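You operate a simulated robot arm through the tools that you are given. There is no shell and no other tool.

You run a simulated two-armed robot. Do the job below in one go: nothing can be reset, and whatever is moved stays where it is left.

## Task
Park the stepper after a session.
Fine: bring the load lever back to 1, lock the pedals, lower the lever-side armrest and slide the seat back to 2.

It is judged by the outcome, as a careful person would: the job done as asked, and still so three seconds after it is handed in. It fails if anything else is knocked over, pushed out of place, dropped, spilled or broken.

## Robot
Two 7-joint arms with fingered hands on one trunk that stands fixed in place. Base frame: the origin is at the foot of the trunk, x ahead of it, y to its left, z up. Units: m, rad, N and s.
The left shoulder is at [0.06, 0.138, 0.622], the right one opposite. With the tool pointing down near the work surface each hand reaches from about 0.1 to 0.86 m from the base axis, measured 20 degrees to its own side. Payload 4 kg a hand.
The TCP of each hand is the grasp point between the finger pads, 0.036 m short of the fingertips. In the tool frame z runs along the fingers and y along their closing line. The gripper opens to 0.12 m; its body begins 0.042 m behind the TCP. The gripper is a hand of 5 fingers: y runs from the thumb to the fingers, the wrist lies at [-0.015, -0.109, -0.2] in the tool frame, and closing takes about 1.5 s.
Orientation is that of the tool frame in the base frame, as a unit quaternion [x, y, z, w]. With the fingers straight down and the wrist toward the robot, the tool's x, y and z point along [0, 1, 0], [1, 0, 0] and [0, 0, -1] of the base frame.

## Interface
- The arms move only by the tool jog_arm. It takes "left_increments", "right_increments" or both (then of equal length, played together; a hand with none holds still); each is a list of rows, each an object (a shift or turn left out is 0, a gripper value left out holds the last) with "dp": the shift along the tool's x, y, z in units of 250 mm (1.0 is 250 mm), a list of three; "angular": the turn, a rotation vector about the tool's x, y, z in units of 180 degrees (1.0 is 180 degrees), a list of three; "grip": the gripper command, from -1 (shut) to 1 (fully open), values between in proportion. In form: [{"dp": [tx, ty, tz], "angular": [wx, wy, wz], "grip": grip}, ...]. A call has 1 to 20 rows; each row is the pose to reach, as a shift and turn from the pose commanded when the call began, along the tool's axes at that moment. A call with a number of a shift or a turn outside -1 to 1 is refused whole. Rows are played at 5 a second. More than 0.05 m and 0.15 rad between two rows, or a gripper value outside its range, and nothing of the call is played. A pose out of reach is approached as far as the arm can. The call stops where the force on the tool passes 90 N (or 10 N more than at its start, if that is more) or the arm is blocked; 0.2 s more then pass. The fingers move at their own pace (about 0.153 m/s each) and stop on an object; they squeeze with about 22 N. The grip force told is the motor's: it shows also when the fingers shut on nothing. Time passes only in rows, and 0.2 s behind the last, so rows that repeat a pose let the fingers close. It gives the time, the measured TCP pose, the force on the tool (base axes), the opening and the grip force at its end, in the units of the frame above (readings bear some noise), with the torque about the TCP (base axes, N m) and any sound that the robot's microphone picked up, and new pictures: "pictures" is both (left out), scene, wrist or none (wrist: the cameras of the hands that moved).
- Cameras (640 x 400 px; columns grow to the right, rows downward): "scene" is now at [0.0558, -0.0034, 1.2585]; the picture's right is [-0.02, -1.00, 0.00], its down [-0.56, 0.01, -0.83] and it looks along [0.83, -0.02, -0.56] (base axes); focal length 322 px, centre (320, 200). "left" rides on the left gripper at [-0.069, -0.079, -0.131] in its tool frame; the picture's right is [-0.79, -0.29, 0.55], its down [0.55, -0.73, 0.40] and it looks along [0.29, 0.61, 0.74] (tool axes); focal length 222 px, centre (320, 200). "right" rides on the right gripper at [0.069, -0.079, -0.131] in its tool frame; the picture's right is [-0.79, 0.29, -0.55], its down [-0.55, -0.74, 0.40] and it looks along [-0.29, 0.61, 0.74] (tool axes); focal length 222 px, centre (320, 200). There is no depth. A picture from a camera that has moved, and an enlarged one, comes with that camera's place and axes in the base frame and with its lens. The place of the scene camera against the robot may be out by one fixed shift of up to 0.018 m in any direction.
- lift_body(by): slides the trunk up (or, below 0, down) by that many m; the arms and the scene camera ride with it, the base frame stays. It gives what a move gives, with no picture.
- grasp_type(shape, hand): the hand has 5 fingers and takes this shape, open, in about a second: jaw (thumb against the fingers, like two jaws); tri (thumb and two fingers); tip (a fingertip pinch); poke (one finger out to press); point (the index stretched); flat (the hand flat); cup (the hand cupped); fist (a fist). The gripper value then closes the fingers along that shape, each until it touches; the sizes above hold for jaw. It gives what a move gives, with no picture.
- pan_tilt(pan, tilt): turns the head with the scene camera to pan (to the left, within 1.501 rad either way) and tilt (down, from -0.506 to 1.204), counted from straight ahead of the robot. It gives what a move gives, and a new picture of the scene camera.
- inspect(camera, box): a new picture of the part [left, top, right, bottom] of that camera's present view, enlarged. It takes no simulated time.
- close_job(): hands the job in; it is judged then, once.

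Places have to be worked out from the pictures, the camera data and where the tool is seen. Open the grippers and draw the arms clear of the work before you hand the job in, unless the task says otherwise.

The tools are called after "Emit:" by a JSON object that holds its "api" and its "payload". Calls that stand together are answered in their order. jog_arm: Moves the arms, as the interface text tells. Its arguments: {"type":"object","properties":{"left_increments":{"type":"array"},"right_increments":{"type":"array"},"pictures":{"type":"string","enum":["both","scene","wrist","none"]}},"required":[]} The other tools are called the same way: lift_body (by) moves the trunk up or down; grasp_type (shape, hand) gives the hand a shape; pan_tilt (pan, tilt) turns the head that bears the scene camera; inspect (camera, box) takes an enlarged picture of a part of a camera's view; close_job () hands the job in.

At the start:

```text
time_s: 0.0
left_tool_pos: [0.6167, 0.2019, 1.0594]
left_ee_rot: [0.707, 0.707, 0.0, 0.001]
left_ft_force: [-0.2, -0.6, -0.1]
left_wrist_torque: [-0.01, 0.02, 0.0]
left_finger_gap: 0.1196
left_grasp_force: 0.1
left_shape: jaw
right_tool_pos: [0.557, -0.3177, 1.0558]
right_ee_rot: [0.707, 0.707, 0.0, 0.001]
right_ft_force: [-0.4, -0.8, 0.8]
right_wrist_torque: [0.02, 0.02, -0.03]
right_finger_gap: 0.1197
right_grasp_force: 0.1
right_shape: jaw
trunk travel left (down, up): [-0.2, 0.39]
head pan, tilt (commanded): [-0.024, 0.599]
```

scene: 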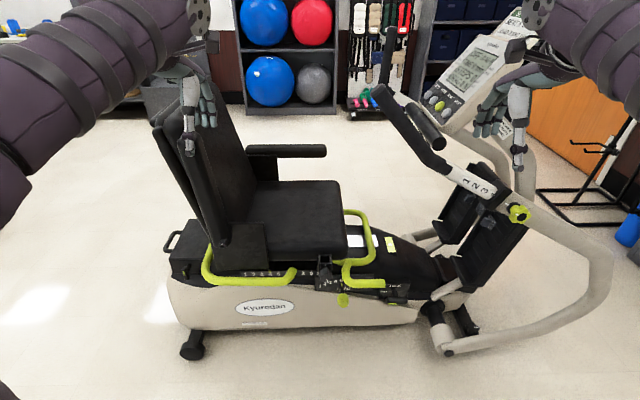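
right: 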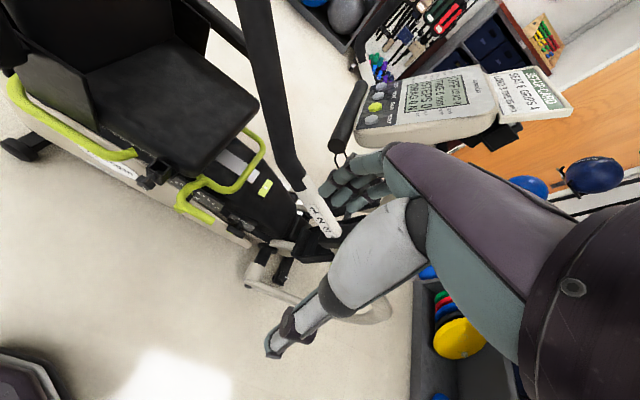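
left: 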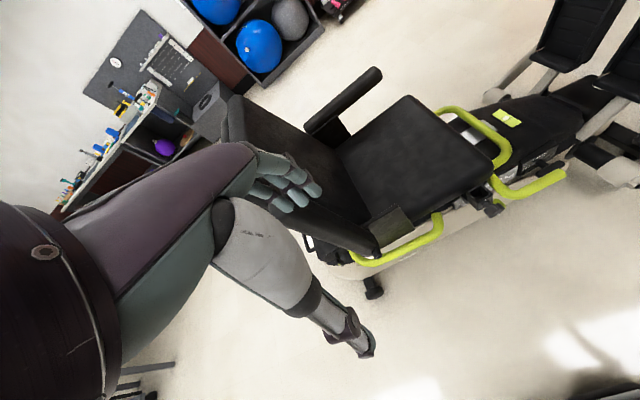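

I'll look closely at the machine first: the lever parts under the seat, the scales, and the console with its notes.

Emit:
{"api": "inspect", "payload": {"camera": "scene", "box": [160, 200, 320, 300]}}

Emit:
{"api": "inspect", "payload": {"camera": "scene", "box": [290, 220, 450, 320]}}

Emit:
{"api": "inspect", "payload": {"camera": "scene", "box": [420, 140, 580, 240]}}

Emit:
{"api": "inspect", "payload": {"camera": "scene", "box": [400, 20, 560, 120]}}

Emit:
{"api": "inspect", "payload": {"camera": "scene", "box": [140, 60, 380, 210]}}

Emit:
{"api": "inspect", "payload": {"camera": "right", "box": [340, 50, 580, 200]}}

```text
4.00 times, centred on (240, 250) of scene
camera zoom: at [0.0558, -0.0034, 1.2585], right [-0.02, -1.0, 0.0], down [-0.56, 0.01, -0.83], along [0.83, -0.02, -0.56], focal length 1289 px, centre (640, 0)
```

zoom: 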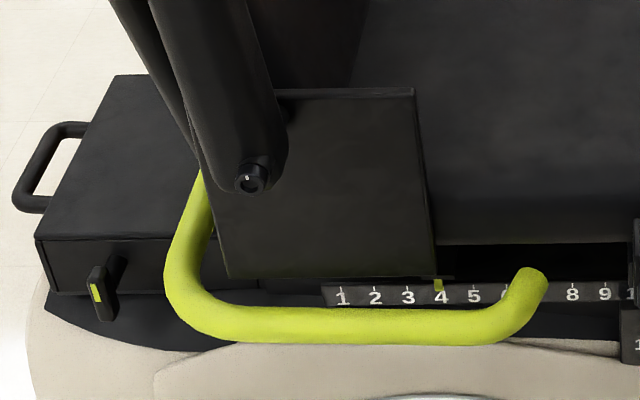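

```text
4.00 times, centred on (370, 270) of scene
camera zoom: at [0.0558, -0.0034, 1.2585], right [-0.02, -1.0, 0.0], down [-0.56, 0.01, -0.83], along [0.83, -0.02, -0.56], focal length 1289 px, centre (120, -80)
```

zoom: 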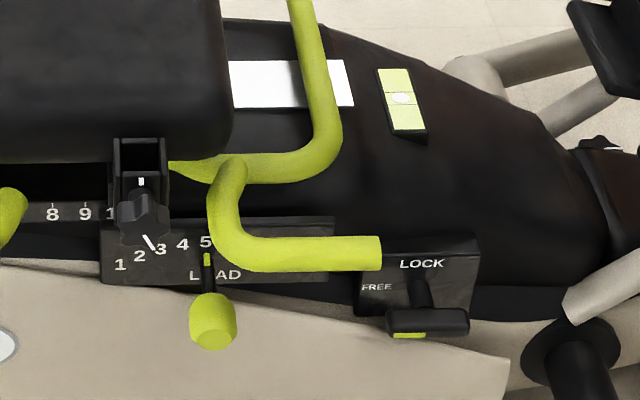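

```text
4.00 times, centred on (500, 190) of scene
camera zoom: at [0.0558, -0.0034, 1.2585], right [-0.02, -1.0, 0.0], down [-0.56, 0.01, -0.83], along [0.83, -0.02, -0.56], focal length 1289 px, centre (-400, 240)
```

zoom: 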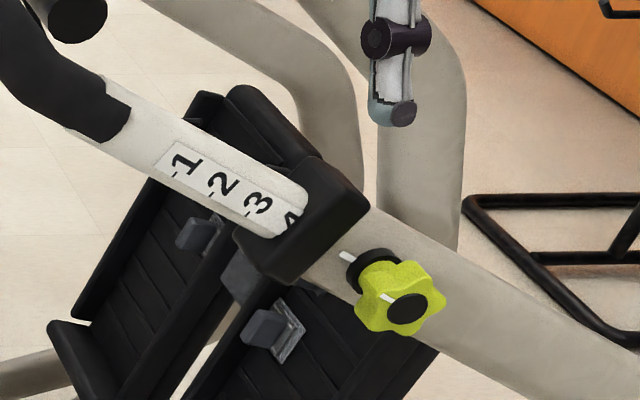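

```text
4.00 times, centred on (480, 70) of scene
camera zoom: at [0.0558, -0.0034, 1.2585], right [-0.02, -1.0, 0.0], down [-0.56, 0.01, -0.83], along [0.83, -0.02, -0.56], focal length 1289 px, centre (-320, 720)
```

zoom: 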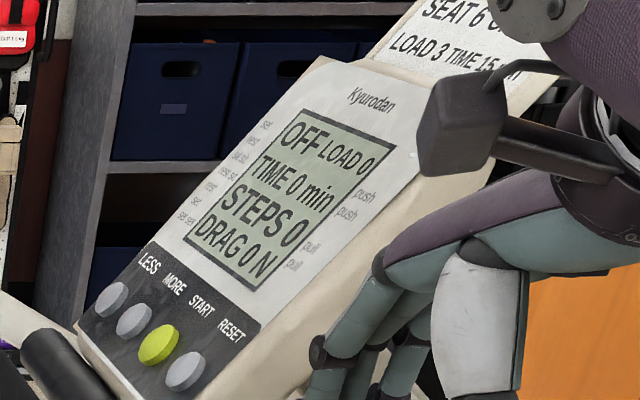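

```text
2.67 times, centred on (260, 135) of scene
camera zoom: at [0.0558, -0.0034, 1.2585], right [-0.02, -1.0, 0.0], down [-0.56, 0.01, -0.83], along [0.83, -0.02, -0.56], focal length 859 px, centre (480, 373)
```

zoom: 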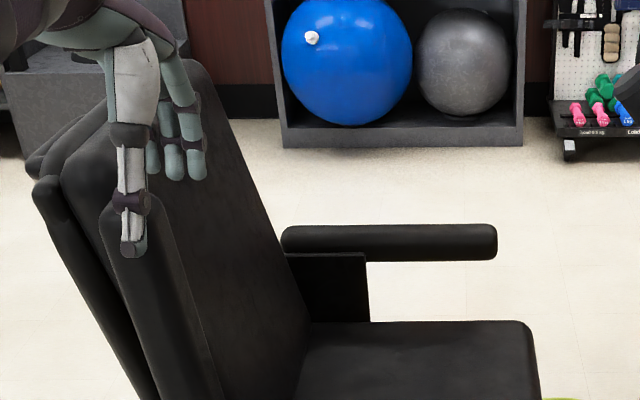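

```text
2.67 times, centred on (460, 125) of right
camera zoom: at [0.4785, -0.2488, 1.1883], right [0.29, -0.79, 0.55], down [-0.74, -0.55, -0.4], along [0.61, -0.29, -0.74], focal length 592 px, centre (-53, 400)
```

zoom: 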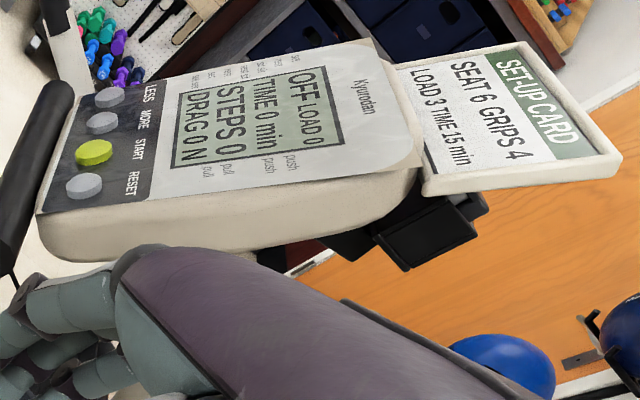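

The scene shows seat pointer at 4, load lever near 5, a LOCK/FREE lever, and the near armrest raised. I'll zoom into the wrist cameras to triangulate those parts.

Emit:
{"api": "inspect", "payload": {"camera": "left", "box": [420, 100, 640, 240]}}

Emit:
{"api": "inspect", "payload": {"camera": "left", "box": [300, 160, 520, 300]}}

Emit:
{"api": "inspect", "payload": {"camera": "right", "box": [100, 120, 340, 270]}}

Emit:
{"api": "inspect", "payload": {"camera": "left", "box": [200, 60, 420, 200]}}

```text
2.86 times, centred on (530, 170) of left
camera zoom: at [0.538, 0.132, 1.1889], right [-0.29, -0.79, -0.55], down [-0.73, 0.55, -0.4], along [0.61, 0.29, -0.74], focal length 635 px, centre (-280, 286)
```

zoom: 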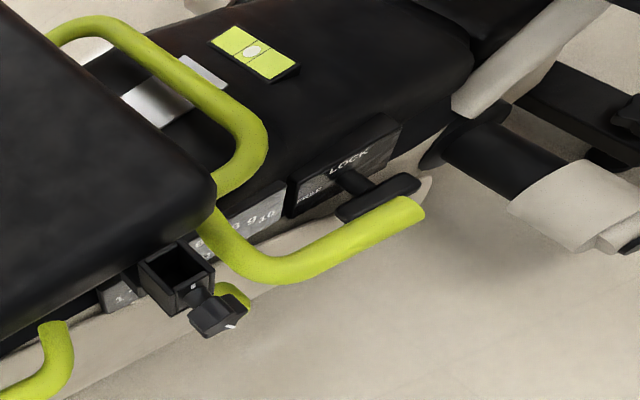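

```text
2.86 times, centred on (410, 230) of left
camera zoom: at [0.538, 0.132, 1.1889], right [-0.29, -0.79, -0.55], down [-0.73, 0.55, -0.4], along [0.61, 0.29, -0.74], focal length 635 px, centre (63, 114)
```

zoom: 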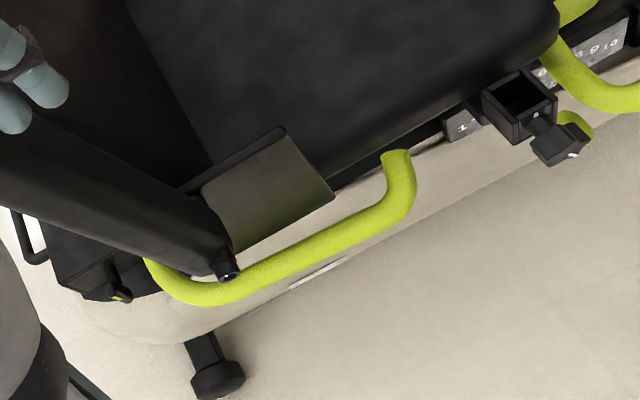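

```text
2.67 times, centred on (220, 195) of right
camera zoom: at [0.4785, -0.2488, 1.1883], right [0.29, -0.79, 0.55], down [-0.74, -0.55, -0.4], along [0.61, -0.29, -0.74], focal length 592 px, centre (587, 213)
```

zoom: 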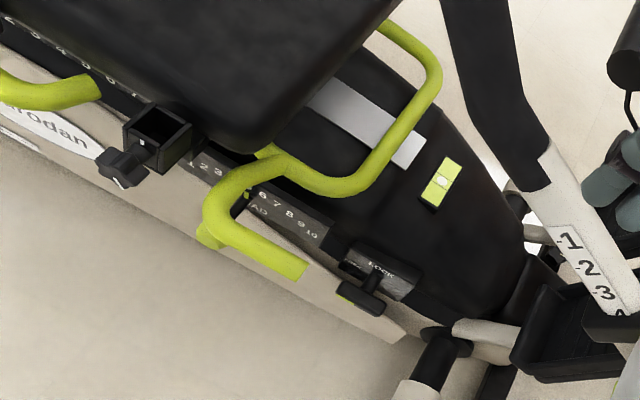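

```text
2.86 times, centred on (310, 130) of left
camera zoom: at [0.538, 0.132, 1.1889], right [-0.29, -0.79, -0.55], down [-0.73, 0.55, -0.4], along [0.61, 0.29, -0.74], focal length 635 px, centre (349, 400)
```

zoom: 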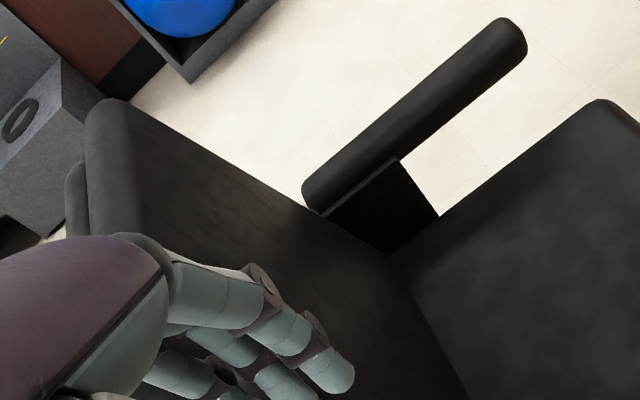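

Triangulating: LOCK lever ≈ (0.84,-0.31,0.27), load knob ≈ (0.78,-0.10,0.35), armrest pivot ≈ (0.725,0.25,0.66). I'll draw both hands back toward the robot first, so I can lower the trunk and look closer without touching anything.

Emit:
{"api": "jog_arm", "payload": {"left_increments": [{"dp": [0, -0.16, 0]}, {"dp": [0, -0.32, 0]}, {"dp": [0, -0.48, 0]}, {"dp": [0, -0.64, 0]}], "right_increments": [{"dp": [0, -0.16, 0]}, {"dp": [0, -0.32, 0]}, {"dp": [0, -0.48, 0]}, {"dp": [0, -0.6, 0]}], "pictures": "scene"}}

```text
time_s: 1.0
left_tool_pos: [0.4588, 0.2015, 1.0597]
left_ee_rot: [0.708, 0.706, 0.0, 0.0]
left_ft_force: [-0.4, 0.0, -0.4]
left_wrist_torque: [-0.03, 0.02, -0.01]
left_finger_gap: 0.1197
left_grasp_force: 0.1
left_shape: jaw
right_tool_pos: [0.4086, -0.319, 1.0558]
right_ee_rot: [0.707, 0.707, -0.001, 0.0]
right_ft_force: [0.8, -0.2, -0.8]
right_wrist_torque: [0.02, -0.01, 0.04]
right_finger_gap: 0.1198
right_grasp_force: 0.2
right_shape: jaw
trunk travel left (down, up): [-0.2, 0.39]
head pan, tilt (commanded): [-0.024, 0.599]
camera scene: at [0.0553, -0.0035, 1.2586], right [-0.02, -1.0, 0.0], down [-0.56, 0.01, -0.83], along [0.83, -0.02, -0.56], focal length 322 px, centre (320, 200)
```

scene: 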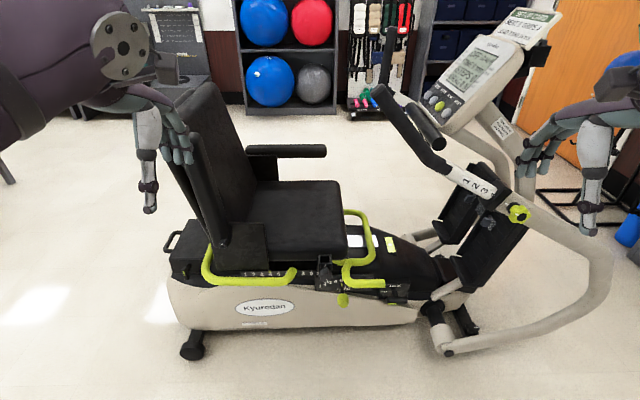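

The arms are clear of the machine now. I'll lower the trunk by 0.15 m to bring the low levers into comfortable reach.

Emit:
{"api": "lift_body", "payload": {"by": -0.15}}

Emit:
{"api": "pan_tilt", "payload": {"pan": 0.0, "tilt": 0.6}}

Emit:
{"api": "inspect", "payload": {"camera": "scene", "box": [280, 180, 440, 280]}}

Emit:
{"api": "inspect", "payload": {"camera": "scene", "box": [150, 160, 310, 260]}}

```text
time_s: 2.8
left_tool_pos: [0.4592, 0.2021, 0.9102]
left_ee_rot: [0.708, 0.706, 0.001, 0.001]
left_ft_force: [-1.0, 0.0, -0.2]
left_wrist_torque: [0.0, 0.02, 0.01]
left_finger_gap: 0.1201
left_grasp_force: 0.0
left_shape: jaw
right_tool_pos: [0.4083, -0.3195, 0.9072]
right_ee_rot: [0.707, 0.707, 0.0, 0.0]
right_ft_force: [1.2, 0.7, -0.5]
right_wrist_torque: [-0.01, 0.01, 0.0]
right_finger_gap: 0.1196
right_grasp_force: 0.1
right_shape: jaw
trunk travel left (down, up): [-0.05, 0.54]
head pan, tilt (commanded): [-0.024, 0.599]
```

```text
time_s: 3.4
left_tool_pos: [0.4587, 0.2033, 0.9101]
left_ee_rot: [0.708, 0.707, 0.001, 0.0]
left_ft_force: [-0.2, -1.2, 0.2]
left_wrist_torque: [-0.01, 0.01, 0.01]
left_finger_gap: 0.12
left_grasp_force: 0.1
left_shape: jaw
right_tool_pos: [0.4071, -0.3194, 0.9066]
right_ee_rot: [0.707, 0.707, 0.0, -0.001]
right_ft_force: [0.0, 0.0, -0.5]
right_wrist_torque: [0.01, 0.03, 0.02]
right_finger_gap: 0.1198
right_grasp_force: 0.0
right_shape: jaw
trunk travel left (down, up): [-0.05, 0.54]
head pan, tilt (commanded): [0.0, 0.6]
camera scene: at [0.0556, -0.0013, 1.1083], right [0.0, -1.0, 0.0], down [-0.56, 0.0, -0.83], along [0.83, 0.0, -0.56], focal length 322 px, centre (320, 200)
```

scene: 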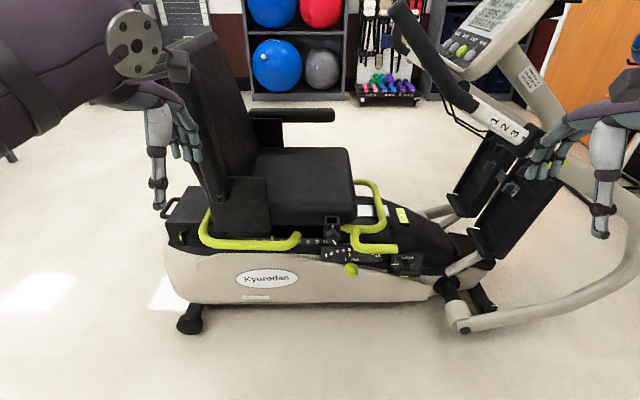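

```text
4.00 times, centred on (360, 230) of scene
camera zoom: at [0.0556, -0.0013, 1.1083], right [0.0, -1.0, 0.0], down [-0.56, 0.0, -0.83], along [0.83, 0.0, -0.56], focal length 1289 px, centre (160, 80)
```

zoom: 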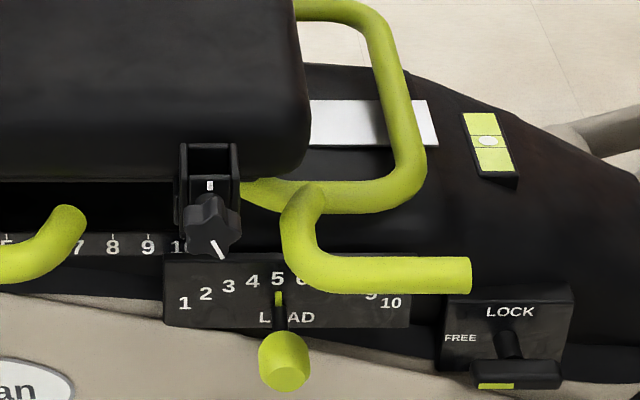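

```text
4.00 times, centred on (230, 210) of scene
camera zoom: at [0.0556, -0.0013, 1.1083], right [0.0, -1.0, 0.0], down [-0.56, 0.0, -0.83], along [0.83, 0.0, -0.56], focal length 1289 px, centre (680, 160)
```

zoom: 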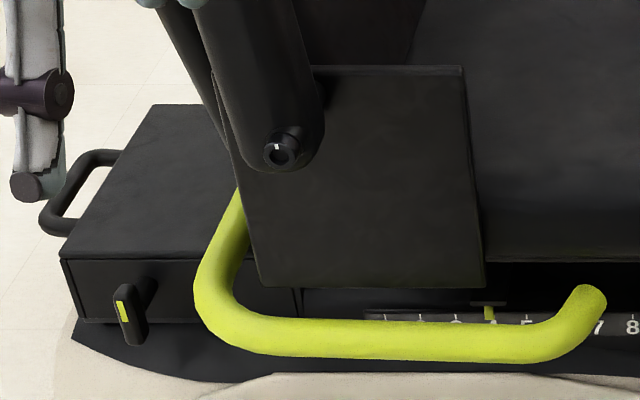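

The load scale is an arc 1–10 with the lever at 5, and the pedal handle's green mark points at FREE. Next I bring both hands lower (well short of the machine) and yaw them inward for close views of the bars, scale and latch parts.

Emit:
{"api": "jog_arm", "payload": {"left_increments": [{"dp": [-0.04, -0.04, 0.12], "angular": [0, 0, 0.034]}, {"dp": [-0.08, -0.08, 0.24], "angular": [0, 0, 0.068]}, {"dp": [-0.12, -0.12, 0.36], "angular": [0, 0, 0.102]}, {"dp": [-0.16, -0.16, 0.48], "angular": [0, 0, 0.136]}, {"dp": [-0.2, -0.2, 0.6], "angular": [0, 0, 0.17]}], "right_increments": [{"dp": [0.08, 0.01, 0.126], "angular": [0, 0, -0.034]}, {"dp": [0.16, 0.02, 0.252], "angular": [0, 0, -0.068]}, {"dp": [0.24, 0.03, 0.378], "angular": [0, 0, -0.102]}, {"dp": [0.32, 0.04, 0.504], "angular": [0, 0, -0.136]}, {"dp": [0.4, 0.05, 0.63], "angular": [0, 0, -0.17]}], "pictures": "both"}}

```text
time_s: 4.6
left_tool_pos: [0.4078, 0.151, 0.7594]
left_ee_rot: [0.869, 0.495, 0.001, 0.0]
left_ft_force: [0.1, 0.8, 0.0]
left_wrist_torque: [0.01, 0.03, 0.02]
left_finger_gap: 0.1201
left_grasp_force: 0.0
left_shape: jaw
right_tool_pos: [0.4187, -0.2185, 0.7477]
right_ee_rot: [0.495, 0.869, 0.0, 0.0]
right_ft_force: [0.1, -0.7, 0.0]
right_wrist_torque: [0.01, 0.01, 0.01]
right_finger_gap: 0.1197
right_grasp_force: 0.1
right_shape: jaw
trunk travel left (down, up): [-0.05, 0.54]
head pan, tilt (commanded): [0.0, 0.6]
camera scene: at [0.0555, -0.0014, 1.1084], right [0.0, -1.0, 0.0], down [-0.56, 0.0, -0.83], along [0.83, 0.0, -0.56], focal length 322 px, centre (320, 200)
camera right: at [0.3152, -0.1988, 0.8802], right [0.65, -0.53, 0.55], down [-0.35, -0.85, -0.4], along [0.67, 0.07, -0.74], focal length 222 px, centre (320, 200)
camera left: at [0.3041, 0.1332, 0.8893], right [-0.65, -0.53, -0.55], down [-0.35, 0.85, -0.4], along [0.67, -0.07, -0.74], focal length 222 px, centre (320, 200)
```

scene: 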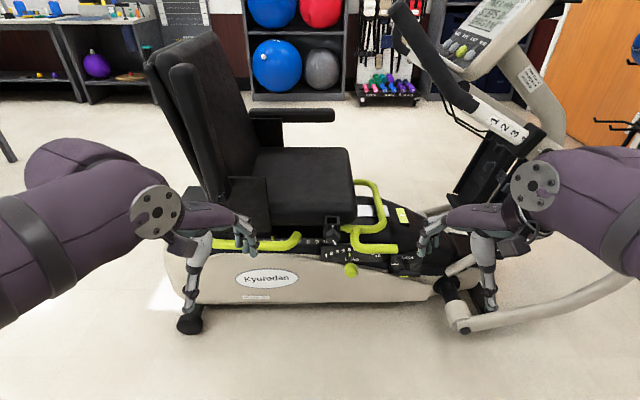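
right: 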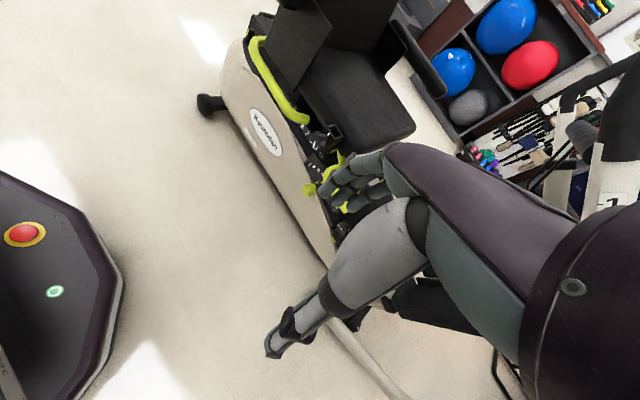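
left: 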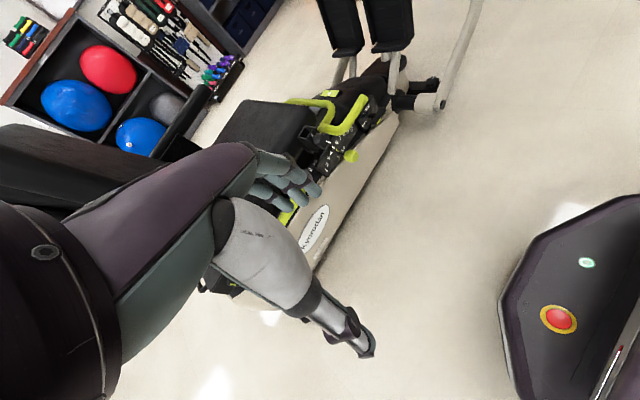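

The wrist views now show the load/front bars and the seat side. I'll zoom in on both.

Emit:
{"api": "inspect", "payload": {"camera": "left", "box": [270, 60, 430, 180]}}

Emit:
{"api": "inspect", "payload": {"camera": "right", "box": [220, 20, 380, 140]}}

Emit:
{"api": "inspect", "payload": {"camera": "right", "box": [270, 90, 390, 220]}}

```text
3.33 times, centred on (350, 120) of left
camera zoom: at [0.3041, 0.1332, 0.8893], right [-0.65, -0.53, -0.55], down [-0.35, 0.85, -0.4], along [0.67, -0.07, -0.74], focal length 740 px, centre (220, 467)
```

zoom: 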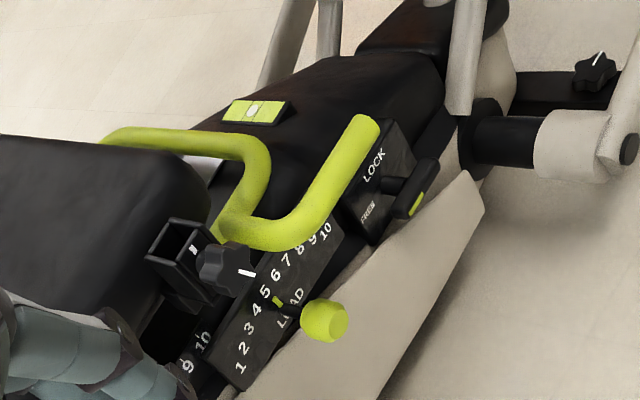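

```text
3.33 times, centred on (300, 80) of right
camera zoom: at [0.3152, -0.1988, 0.8802], right [0.65, -0.53, 0.55], down [-0.35, -0.85, -0.4], along [0.67, 0.07, -0.74], focal length 740 px, centre (387, 600)
```

zoom: 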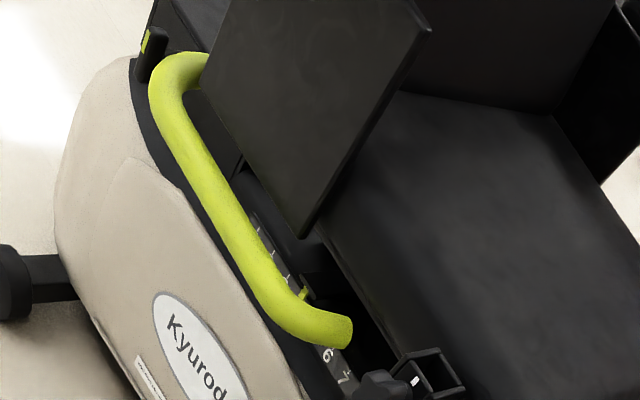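

```text
3.08 times, centred on (330, 155) of right
camera zoom: at [0.3152, -0.1988, 0.8802], right [0.65, -0.53, 0.55], down [-0.35, -0.85, -0.4], along [0.67, 0.07, -0.74], focal length 684 px, centre (289, 338)
```

zoom: 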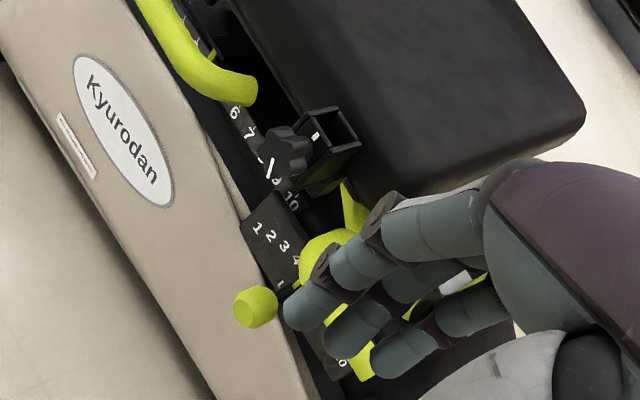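

Load knob is at ≈(0.788,-0.101,0.338) on a stem from a near-vertical panel; bar above it is at z≈0.47. I'll turn the right hand to a "handshake" pose (fingers forward, closing sideways) at a safe stand-off in front of the knob, and move the left hand aside.

Emit:
{"api": "jog_arm", "payload": {"left_increments": [{"dp": [0.03, -0.02, -0.01]}, {"dp": [0.06, -0.04, -0.02]}, {"dp": [0.09, -0.06, -0.03]}, {"dp": [0.12, -0.08, -0.04]}, {"dp": [0.16, -0.1, -0.05]}, {"dp": [0.2, -0.12, -0.06]}, {"dp": [0.24, -0.14, -0.08]}, {"dp": [0.28, -0.16, -0.1]}, {"dp": [0.32, -0.19, -0.12]}, {"dp": [0.36, -0.21, -0.14]}, {"dp": [0.4, -0.24, -0.16]}, {"dp": [0.44, -0.26, -0.18]}, {"dp": [0.48, -0.28, -0.19]}, {"dp": [0.52, -0.3, -0.2]}, {"dp": [0.52, -0.3, -0.2]}, {"dp": [0.52, -0.3, -0.2]}, {"dp": [0.52, -0.3, -0.2]}, {"dp": [0.52, -0.3, -0.2]}], "right_increments": [{"dp": [-0.0126, 0.0212, 0.0551], "angular": [-0.0281, 0.016, 0.0281]}, {"dp": [-0.0252, 0.0424, 0.1102], "angular": [-0.0562, 0.032, 0.0562]}, {"dp": [-0.0378, 0.0636, 0.1653], "angular": [-0.0843, 0.048, 0.0843]}, {"dp": [-0.0504, 0.0848, 0.2204], "angular": [-0.1124, 0.064, 0.1124]}, {"dp": [-0.063, 0.106, 0.2755], "angular": [-0.1405, 0.08, 0.1405]}, {"dp": [-0.0756, 0.1272, 0.3306], "angular": [-0.1686, 0.096, 0.1686]}, {"dp": [-0.0882, 0.1484, 0.3857], "angular": [-0.1967, 0.112, 0.1967]}, {"dp": [-0.1008, 0.1696, 0.4408], "angular": [-0.2248, 0.128, 0.2248]}, {"dp": [-0.1134, 0.1908, 0.4959], "angular": [-0.2529, 0.144, 0.2529]}, {"dp": [-0.126, 0.212, 0.551], "angular": [-0.281, 0.16, 0.281]}, {"dp": [-0.1386, 0.2332, 0.6061], "angular": [-0.3091, 0.176, 0.3091]}, {"dp": [-0.1512, 0.2544, 0.6612], "angular": [-0.3372, 0.192, 0.3372]}, {"dp": [-0.1638, 0.2756, 0.7163], "angular": [-0.3653, 0.208, 0.3653]}, {"dp": [-0.1764, 0.2968, 0.7714], "angular": [-0.3934, 0.224, 0.3934]}, {"dp": [-0.189, 0.318, 0.8265], "angular": [-0.4215, 0.24, 0.4215]}, {"dp": [-0.2016, 0.3392, 0.8816], "angular": [-0.4496, 0.256, 0.4496]}, {"dp": [-0.2142, 0.3604, 0.9367], "angular": [-0.4777, 0.272, 0.4777]}, {"dp": [-0.2268, 0.3816, 0.9918], "angular": [-0.506, 0.288, 0.506]}], "pictures": "both"}}

```text
time_s: 8.4
left_tool_pos: [0.4095, 0.3024, 0.8087]
left_ee_rot: [0.869, 0.495, 0.0, 0.0]
left_ft_force: [0.0, 0.2, -0.2]
left_wrist_torque: [0.03, -0.02, -0.03]
left_finger_gap: 0.12
left_grasp_force: 0.2
left_shape: jaw
right_tool_pos: [0.5485, -0.253, 0.5021]
right_ee_rot: [0.708, 0.003, 0.706, -0.002]
right_ft_force: [0.3, 0.2, -0.9]
right_wrist_torque: [0.0, 0.01, 0.04]
right_finger_gap: 0.1198
right_grasp_force: 0.0
right_shape: jaw
right hand out of reach, approached as far as the arm can: row 9, 10, 11, 12, 13, 14, 15, 16, 17, 18
trunk travel left (down, up): [-0.05, 0.54]
head pan, tilt (commanded): [0.0, 0.6]
camera scene: at [0.0555, -0.0014, 1.1084], right [0.0, -1.0, 0.0], down [-0.56, 0.0, -0.83], along [0.83, 0.0, -0.56], focal length 322 px, centre (320, 200)
camera right: at [0.4165, -0.174, 0.5724], right [-0.55, -0.3, -0.78], down [0.39, 0.74, -0.55], along [0.74, -0.61, -0.29], focal length 222 px, centre (320, 200)
camera left: at [0.3068, 0.2835, 0.9395], right [-0.65, -0.53, -0.55], down [-0.35, 0.85, -0.4], along [0.67, -0.07, -0.74], focal length 222 px, centre (320, 200)
```

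scene: 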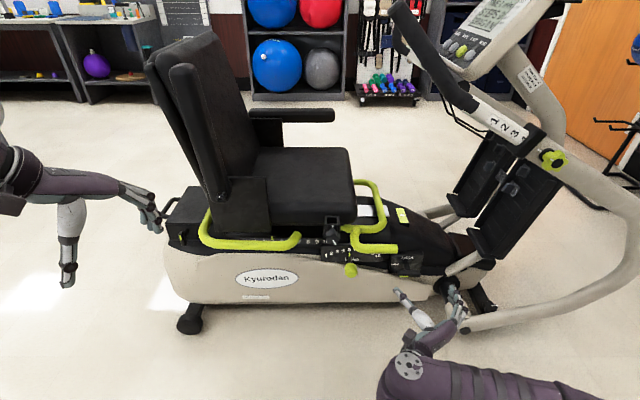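
right: 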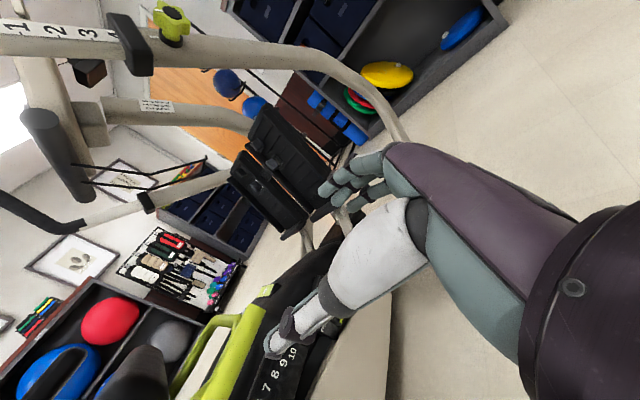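
left: 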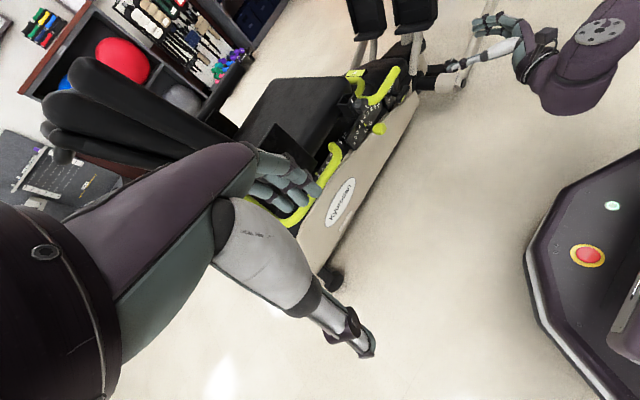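

The right hand is now in the handshake pose at (0.549,-0.253,0.502). I'll bring it down and left in front of the load knob, stopping about 0.1 m short.

Emit:
{"api": "jog_arm", "payload": {"right_increments": [{"dp": [-0.11, -0.1, 0.06]}, {"dp": [-0.22, -0.2, 0.12]}, {"dp": [-0.33, -0.3, 0.18]}, {"dp": [-0.44, -0.4, 0.24]}, {"dp": [-0.55, -0.5, 0.32]}, {"dp": [-0.656, -0.6, 0.4]}], "pictures": "both"}}

```text
time_s: 9.8
left_tool_pos: [0.4098, 0.3027, 0.8094]
left_ee_rot: [0.869, 0.495, 0.001, 0.001]
left_ft_force: [0.2, -0.4, 0.0]
left_wrist_torque: [-0.01, 0.0, -0.02]
left_finger_gap: 0.1197
left_grasp_force: 0.1
left_shape: jaw
right_tool_pos: [0.5984, -0.2276, 0.4204]
right_ee_rot: [0.708, 0.002, 0.706, -0.001]
right_ft_force: [0.2, -0.5, -0.9]
right_wrist_torque: [-0.03, 0.02, 0.02]
right_finger_gap: 0.1198
right_grasp_force: 0.0
right_shape: jaw
right hand out of reach, approached as far as the arm can: row 1, 2, 3, 4, 5, 6
trunk travel left (down, up): [-0.05, 0.54]
head pan, tilt (commanded): [0.0, 0.6]
camera scene: at [0.0557, -0.0013, 1.1083], right [0.0, -1.0, 0.0], down [-0.56, 0.0, -0.83], along [0.83, 0.0, -0.56], focal length 322 px, centre (320, 200)
camera right: at [0.4665, -0.1494, 0.4913], right [-0.55, -0.29, -0.78], down [0.39, 0.74, -0.55], along [0.74, -0.61, -0.29], focal length 222 px, centre (320, 200)
```

scene: 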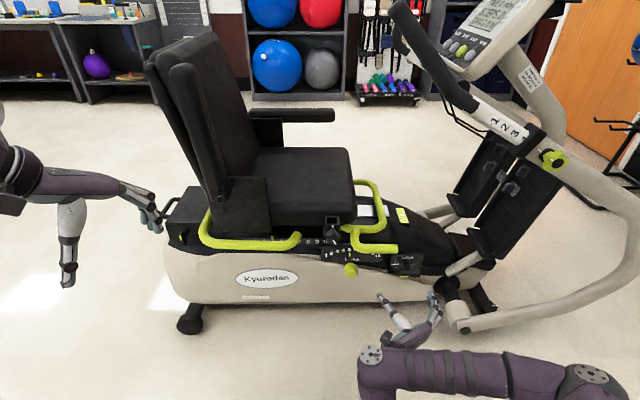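
right: 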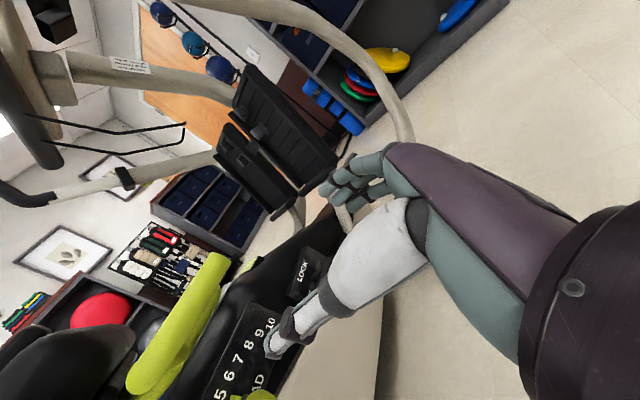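

The wrist is at a joint limit in this pure forward direction (the forearm comes from the right). I'll yaw the hand left by about 40° so the fingers point forward-left, which should free the wrist.

Emit:
{"api": "jog_arm", "payload": {"right_increments": [{"dp": [0, 0, 0], "angular": [0.037, 0, 0]}, {"dp": [0, 0, 0], "angular": [0.074, 0, 0]}, {"dp": [0, 0, 0], "angular": [0.111, 0, 0]}, {"dp": [0, 0, 0], "angular": [0.148, 0, 0]}, {"dp": [0, 0, 0], "angular": [0.185, 0, 0]}, {"dp": [0, 0, 0], "angular": [0.222, 0, 0]}], "pictures": "both"}}

```text
time_s: 11.2
left_tool_pos: [0.4094, 0.3023, 0.8089]
left_ee_rot: [0.869, 0.495, 0.0, 0.0]
left_ft_force: [-0.3, -0.3, 0.1]
left_wrist_torque: [-0.03, -0.01, -0.01]
left_finger_gap: 0.1198
left_grasp_force: 0.0
left_shape: jaw
right_tool_pos: [0.5966, -0.2281, 0.4209]
right_ee_rot: [0.665, 0.244, 0.663, -0.241]
right_ft_force: [0.6, -0.5, 0.4]
right_wrist_torque: [0.01, 0.01, 0.0]
right_finger_gap: 0.1199
right_grasp_force: 0.1
right_shape: jaw
trunk travel left (down, up): [-0.05, 0.54]
head pan, tilt (commanded): [0.0, 0.6]
camera scene: at [0.0557, -0.0013, 1.1083], right [0.0, -1.0, 0.0], down [-0.57, 0.0, -0.82], along [0.82, 0.0, -0.57], focal length 322 px, centre (320, 200)
camera right: at [0.4454, -0.2508, 0.492], right [-0.23, -0.58, -0.78], down [-0.17, 0.82, -0.55], along [0.96, 0.0, -0.29], focal length 222 px, centre (320, 200)
```

scene: 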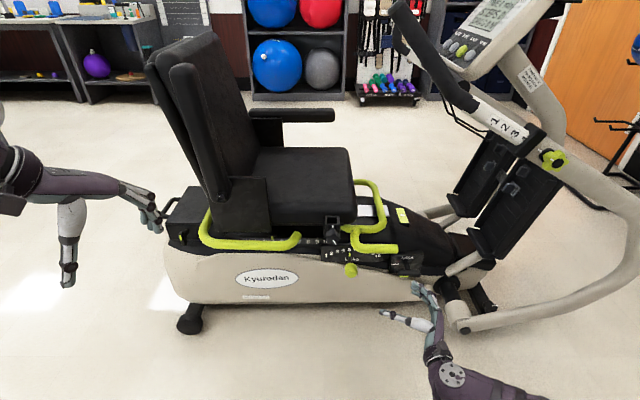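
right: 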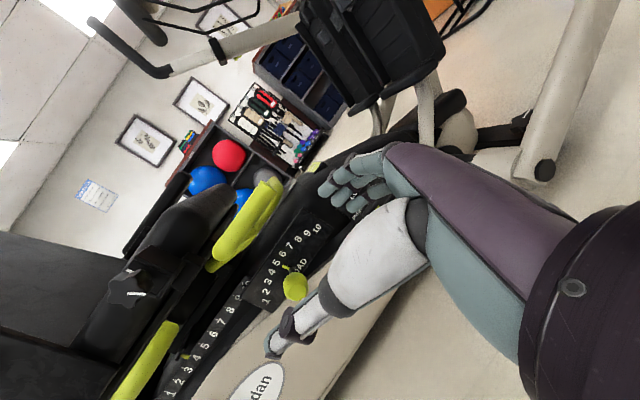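

Now the wrist is free, at (0.597,-0.228,0.421) with fingers forward-left, and the view of the levers is good. I'll zoom in for a clean look at the bars, load scale and seat scale.

Emit:
{"api": "inspect", "payload": {"camera": "right", "box": [200, 170, 360, 310]}}

Emit:
{"api": "inspect", "payload": {"camera": "right", "box": [80, 250, 280, 400]}}

```text
2.86 times, centred on (280, 240) of right
camera zoom: at [0.4454, -0.2508, 0.492], right [-0.23, -0.58, -0.78], down [-0.17, 0.82, -0.55], along [0.96, 0.0, -0.29], focal length 635 px, centre (434, 86)
```

zoom: 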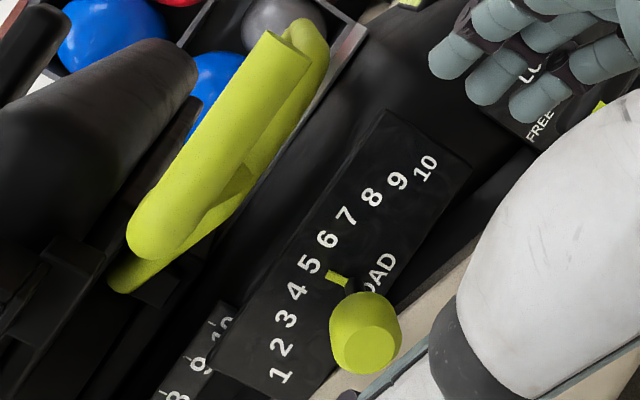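

```text
2.67 times, centred on (180, 325) of right
camera zoom: at [0.4454, -0.2508, 0.492], right [-0.23, -0.58, -0.78], down [-0.17, 0.82, -0.55], along [0.96, 0.0, -0.29], focal length 592 px, centre (693, -133)
```

zoom: 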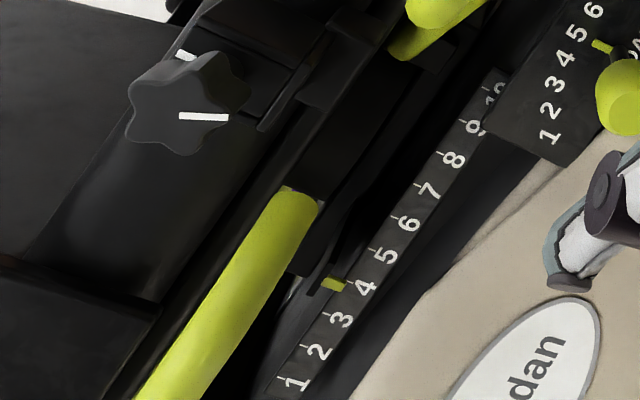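

Seat pointer is exactly at 4, load at 5. I'll move the right hand to a pre-grasp about 0.1 m behind the load knob along the finger direction.

Emit:
{"api": "jog_arm", "payload": {"right_increments": [{"dp": [-0.083, 0.025, 0.128]}, {"dp": [-0.166, 0.05, 0.256]}, {"dp": [-0.249, 0.075, 0.384]}, {"dp": [-0.332, 0.1, 0.511]}], "pictures": "both"}}

```text
time_s: 12.2
left_tool_pos: [0.4103, 0.3026, 0.809]
left_ee_rot: [0.869, 0.495, -0.001, -0.001]
left_ft_force: [0.9, -0.1, 0.5]
left_wrist_torque: [-0.02, -0.01, 0.03]
left_finger_gap: 0.1199
left_grasp_force: 0.0
left_shape: jaw
right_tool_pos: [0.708, -0.1693, 0.3412]
right_ee_rot: [0.666, 0.243, 0.663, -0.242]
right_ft_force: [0.0, 0.0, -0.8]
right_wrist_torque: [0.0, 0.02, 0.02]
right_finger_gap: 0.1199
right_grasp_force: 0.0
right_shape: jaw
right hand out of reach, approached as far as the arm can: row 4
trunk travel left (down, up): [-0.05, 0.54]
head pan, tilt (commanded): [0.0, 0.6]
camera scene: at [0.0555, -0.0015, 1.1084], right [0.0, -1.0, 0.0], down [-0.56, 0.0, -0.83], along [0.83, 0.0, -0.56], focal length 322 px, centre (320, 200)
camera right: at [0.5567, -0.1927, 0.413], right [-0.23, -0.58, -0.78], down [-0.17, 0.82, -0.55], along [0.96, 0.0, -0.29], focal length 222 px, centre (320, 200)
```

scene: 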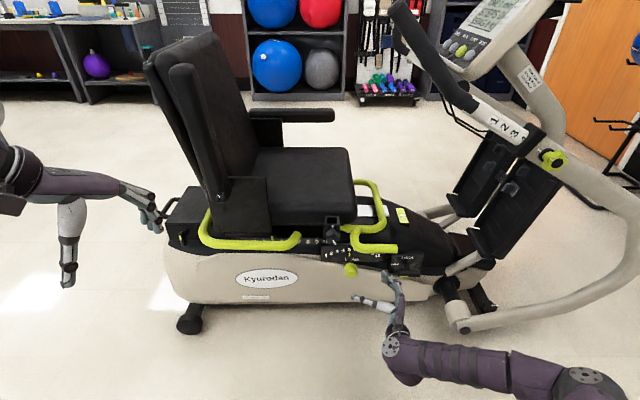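
right: 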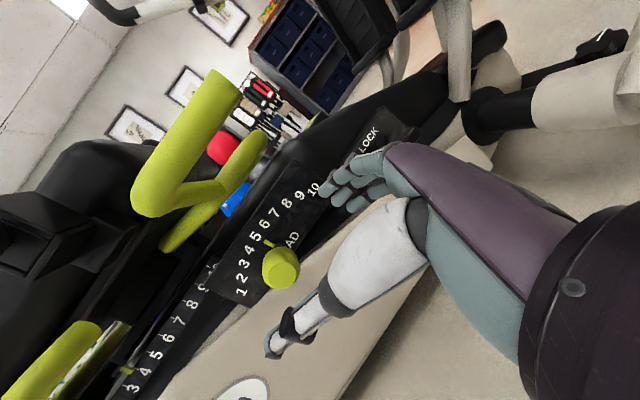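

The wrist limit shows again at this yaw. A better approach: close the fingers into a blade, yaw further so they point mostly left, and push the knob from its right side. I'll set that up at about (0.765,-0.22,0.338).

Emit:
{"api": "jog_arm", "payload": {"right_increments": [{"dp": [0, 0.06, 0.008], "angular": [0.039, 0, 0], "grip": -1}, {"dp": [-0.003, 0.12, 0.017], "angular": [0.078, 0, 0], "grip": -1}, {"dp": [-0.006, 0.18, 0.026], "angular": [0.117, 0, 0], "grip": -1}, {"dp": [-0.009, 0.24, 0.035], "angular": [0.156, 0, 0], "grip": -1}, {"dp": [-0.012, 0.3, 0.044], "angular": [0.194, 0, 0], "grip": -1}, {"dp": [-0.012, 0.3, 0.044], "angular": [0.194, 0, 0], "grip": -1}], "pictures": "both"}}

```text
time_s: 13.6
left_tool_pos: [0.41, 0.3034, 0.8107]
left_ee_rot: [0.869, 0.495, 0.0, 0.0]
left_ft_force: [-0.4, -0.5, -0.3]
left_wrist_torque: [0.0, 0.0, -0.01]
left_finger_gap: 0.1199
left_grasp_force: 0.1
left_shape: jaw
right_tool_pos: [0.7536, -0.2211, 0.3471]
right_ee_rot: [0.563, 0.43, 0.56, -0.43]
right_ft_force: [-0.3, -0.3, 0.2]
right_wrist_torque: [0.02, 0.0, 0.03]
right_finger_gap: 0.0003
right_grasp_force: 22.2
right_shape: jaw
right hand out of reach, approached as far as the arm can: row 5, 6
trunk travel left (down, up): [-0.05, 0.54]
head pan, tilt (commanded): [0.0, 0.6]
camera scene: at [0.0557, -0.0013, 1.1083], right [0.0, -1.0, 0.0], down [-0.56, 0.0, -0.83], along [0.83, 0.0, -0.56], focal length 322 px, centre (320, 200)
camera right: at [0.6422, -0.3269, 0.4182], right [0.14, -0.61, -0.78], down [-0.61, 0.57, -0.55], along [0.78, 0.55, -0.29], focal length 222 px, centre (320, 200)
```

scene: 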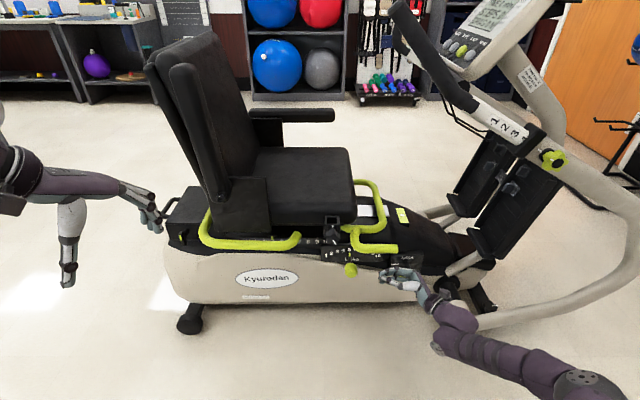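
right: 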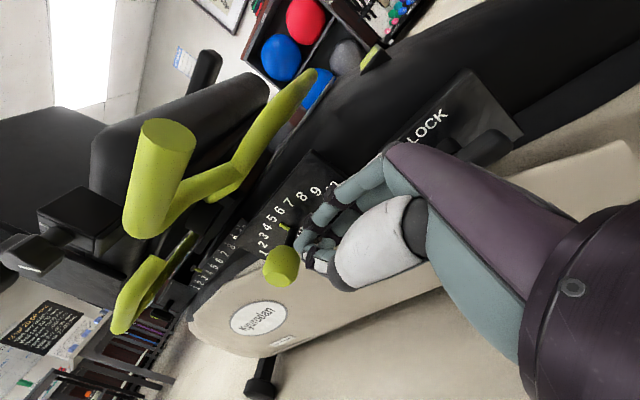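

Fingers are closed as a blade at (0.754,-0.221,0.347) pointing mostly left; the knob is ~6 cm ahead of the fingertips and slightly farther out. I'll edge forward-left toward the knob in small steps and check reach and contact.

Emit:
{"api": "jog_arm", "payload": {"right_increments": [{"dp": [-0.01, 0.04, 0.04]}, {"dp": [-0.02, 0.08, 0.1]}, {"dp": [-0.03, 0.1, 0.16]}, {"dp": [-0.036, 0.1, 0.2]}], "pictures": "both"}}

```text
time_s: 14.6
left_tool_pos: [0.4095, 0.3021, 0.8092]
left_ee_rot: [0.869, 0.495, 0.0, 0.0]
left_ft_force: [0.2, 0.2, -0.6]
left_wrist_torque: [-0.01, -0.02, 0.0]
left_finger_gap: 0.1198
left_grasp_force: 0.1
left_shape: jaw
right_tool_pos: [0.7573, -0.189, 0.3611]
right_ee_rot: [0.563, 0.43, 0.56, -0.43]
right_ft_force: [-0.7, 0.9, -0.7]
right_wrist_torque: [0.0, 0.03, 0.0]
right_finger_gap: 0.0002
right_grasp_force: 21.7
right_shape: jaw
right hand out of reach, approached as far as the arm can: row 1, 2, 3, 4
trunk travel left (down, up): [-0.05, 0.54]
head pan, tilt (commanded): [0.0, 0.6]
camera scene: at [0.0557, -0.0013, 1.1083], right [0.0, -1.0, 0.0], down [-0.56, 0.0, -0.83], along [0.83, 0.0, -0.56], focal length 322 px, centre (320, 200)
camera right: at [0.6452, -0.296, 0.4328], right [0.14, -0.61, -0.78], down [-0.61, 0.57, -0.55], along [0.78, 0.55, -0.29], focal length 222 px, centre (320, 200)
```

scene: 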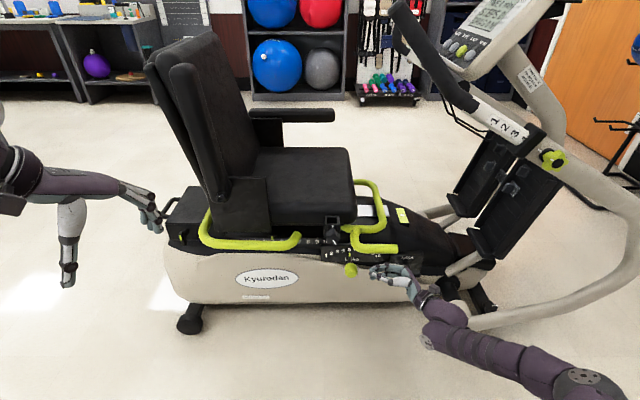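
right: 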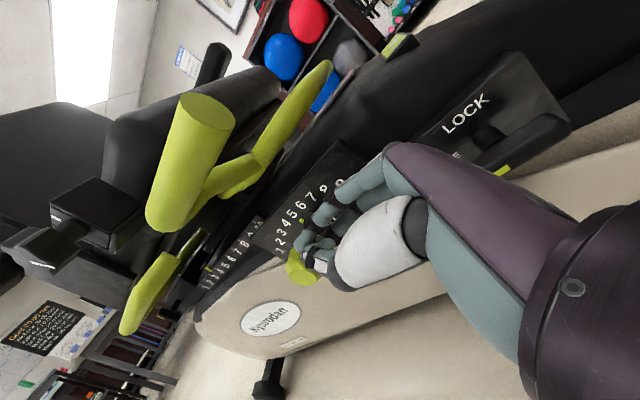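

The arm can't extend further in this rolled pose (z rose to 0.361, no contact). I'll back off and re-orient the right hand to a palm-down, 30°-downward forward-pointing pose, which needs no forearm roll.

Emit:
{"api": "jog_arm", "payload": {"right_increments": [{"dp": [0.07, -0.134, -0.045]}, {"dp": [0.14, -0.268, -0.09]}, {"dp": [0.21, -0.402, -0.135]}, {"dp": [0.28, -0.536, -0.18]}, {"dp": [0.356, -0.672, -0.226]}, {"dp": [0.356, -0.672, -0.226], "angular": [-0.015, -0.0312, -0.0239]}, {"dp": [0.356, -0.672, -0.226], "angular": [-0.03, -0.0623, -0.0478]}, {"dp": [0.356, -0.672, -0.226], "angular": [-0.045, -0.0935, -0.0718]}, {"dp": [0.356, -0.672, -0.226], "angular": [-0.06, -0.1246, -0.0957]}, {"dp": [0.356, -0.672, -0.226], "angular": [-0.075, -0.1558, -0.1196]}, {"dp": [0.356, -0.672, -0.226], "angular": [-0.09, -0.1869, -0.1435]}, {"dp": [0.356, -0.672, -0.226], "angular": [-0.105, -0.2181, -0.1675]}, {"dp": [0.356, -0.672, -0.226], "angular": [-0.12, -0.2492, -0.1914]}, {"dp": [0.356, -0.672, -0.226], "angular": [-0.135, -0.2804, -0.2153]}, {"dp": [0.356, -0.672, -0.226], "angular": [-0.15, -0.3115, -0.2392]}, {"dp": [0.356, -0.672, -0.226], "angular": [-0.165, -0.3427, -0.2632]}, {"dp": [0.356, -0.672, -0.226], "angular": [-0.18, -0.3738, -0.2871]}, {"dp": [0.356, -0.672, -0.226], "angular": [-0.195, -0.405, -0.311]}], "pictures": "both"}}

```text
time_s: 18.4
left_tool_pos: [0.4103, 0.3033, 0.8087]
left_ee_rot: [0.869, 0.495, 0.0, 0.0]
left_ft_force: [-0.3, 0.0, 0.6]
left_wrist_torque: [-0.01, -0.01, 0.02]
left_finger_gap: 0.12
left_grasp_force: 0.0
left_shape: jaw
right_tool_pos: [0.5792, -0.1993, 0.4514]
right_ee_rot: [0.612, 0.614, 0.352, 0.353]
right_ft_force: [-0.5, -0.3, 0.2]
right_wrist_torque: [-0.01, -0.01, 0.02]
right_finger_gap: 0.0003
right_grasp_force: 21.7
right_shape: jaw
trunk travel left (down, up): [-0.05, 0.54]
head pan, tilt (commanded): [0.0, 0.6]
camera scene: at [0.0556, -0.0013, 1.1084], right [0.0, -1.0, 0.0], down [-0.56, 0.0, -0.83], along [0.83, 0.0, -0.56], focal length 322 px, centre (320, 200)
camera right: at [0.4251, -0.1311, 0.449], right [-0.33, -0.78, 0.53], down [-0.03, -0.55, -0.83], along [0.94, -0.29, 0.16], focal length 222 px, centre (320, 200)
```

scene: 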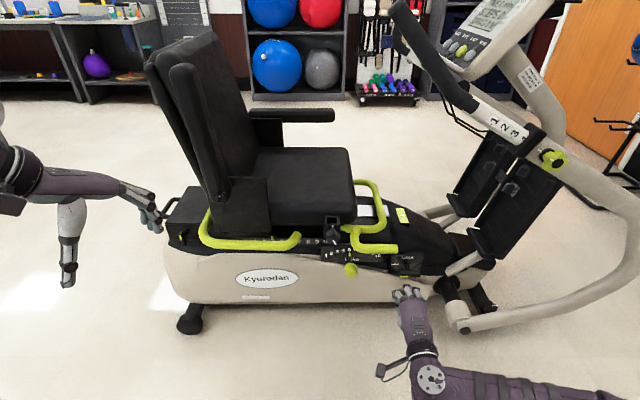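
right: 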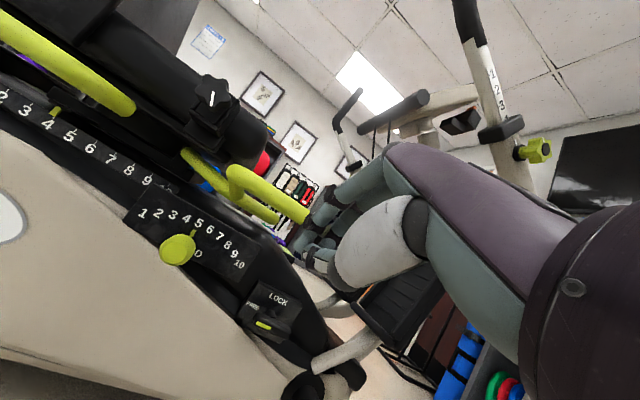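

This palm-down pose is reached exactly, at (0.579,-0.199,0.451), with a good low view. I'll zoom in on the levers and bars.

Emit:
{"api": "inspect", "payload": {"camera": "right", "box": [110, 180, 330, 350]}}

Emit:
{"api": "inspect", "payload": {"camera": "right", "box": [0, 20, 330, 230]}}

```text
2.35 times, centred on (220, 265) of right
camera zoom: at [0.4251, -0.1311, 0.449], right [-0.33, -0.78, 0.53], down [-0.03, -0.55, -0.83], along [0.94, -0.29, 0.16], focal length 523 px, centre (555, 47)
```

zoom: 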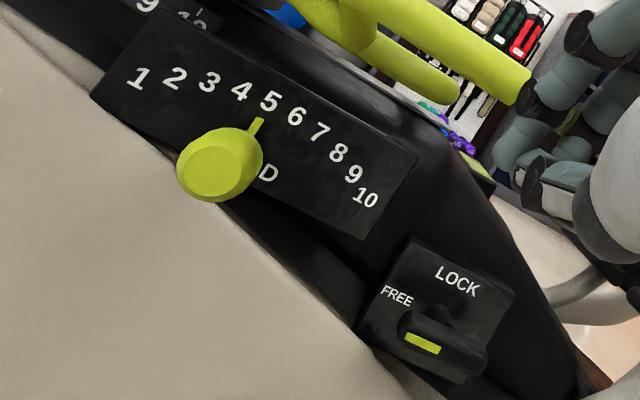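

```text
1.90 times, centred on (165, 125) of right
camera zoom: at [0.4251, -0.1311, 0.449], right [-0.33, -0.78, 0.53], down [-0.03, -0.55, -0.83], along [0.94, -0.29, 0.16], focal length 423 px, centre (615, 343)
```

zoom: 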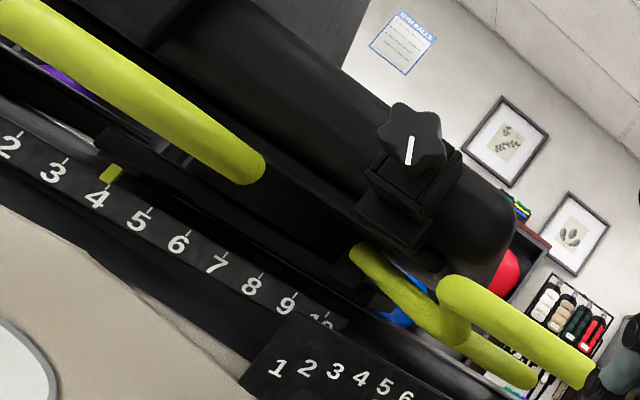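

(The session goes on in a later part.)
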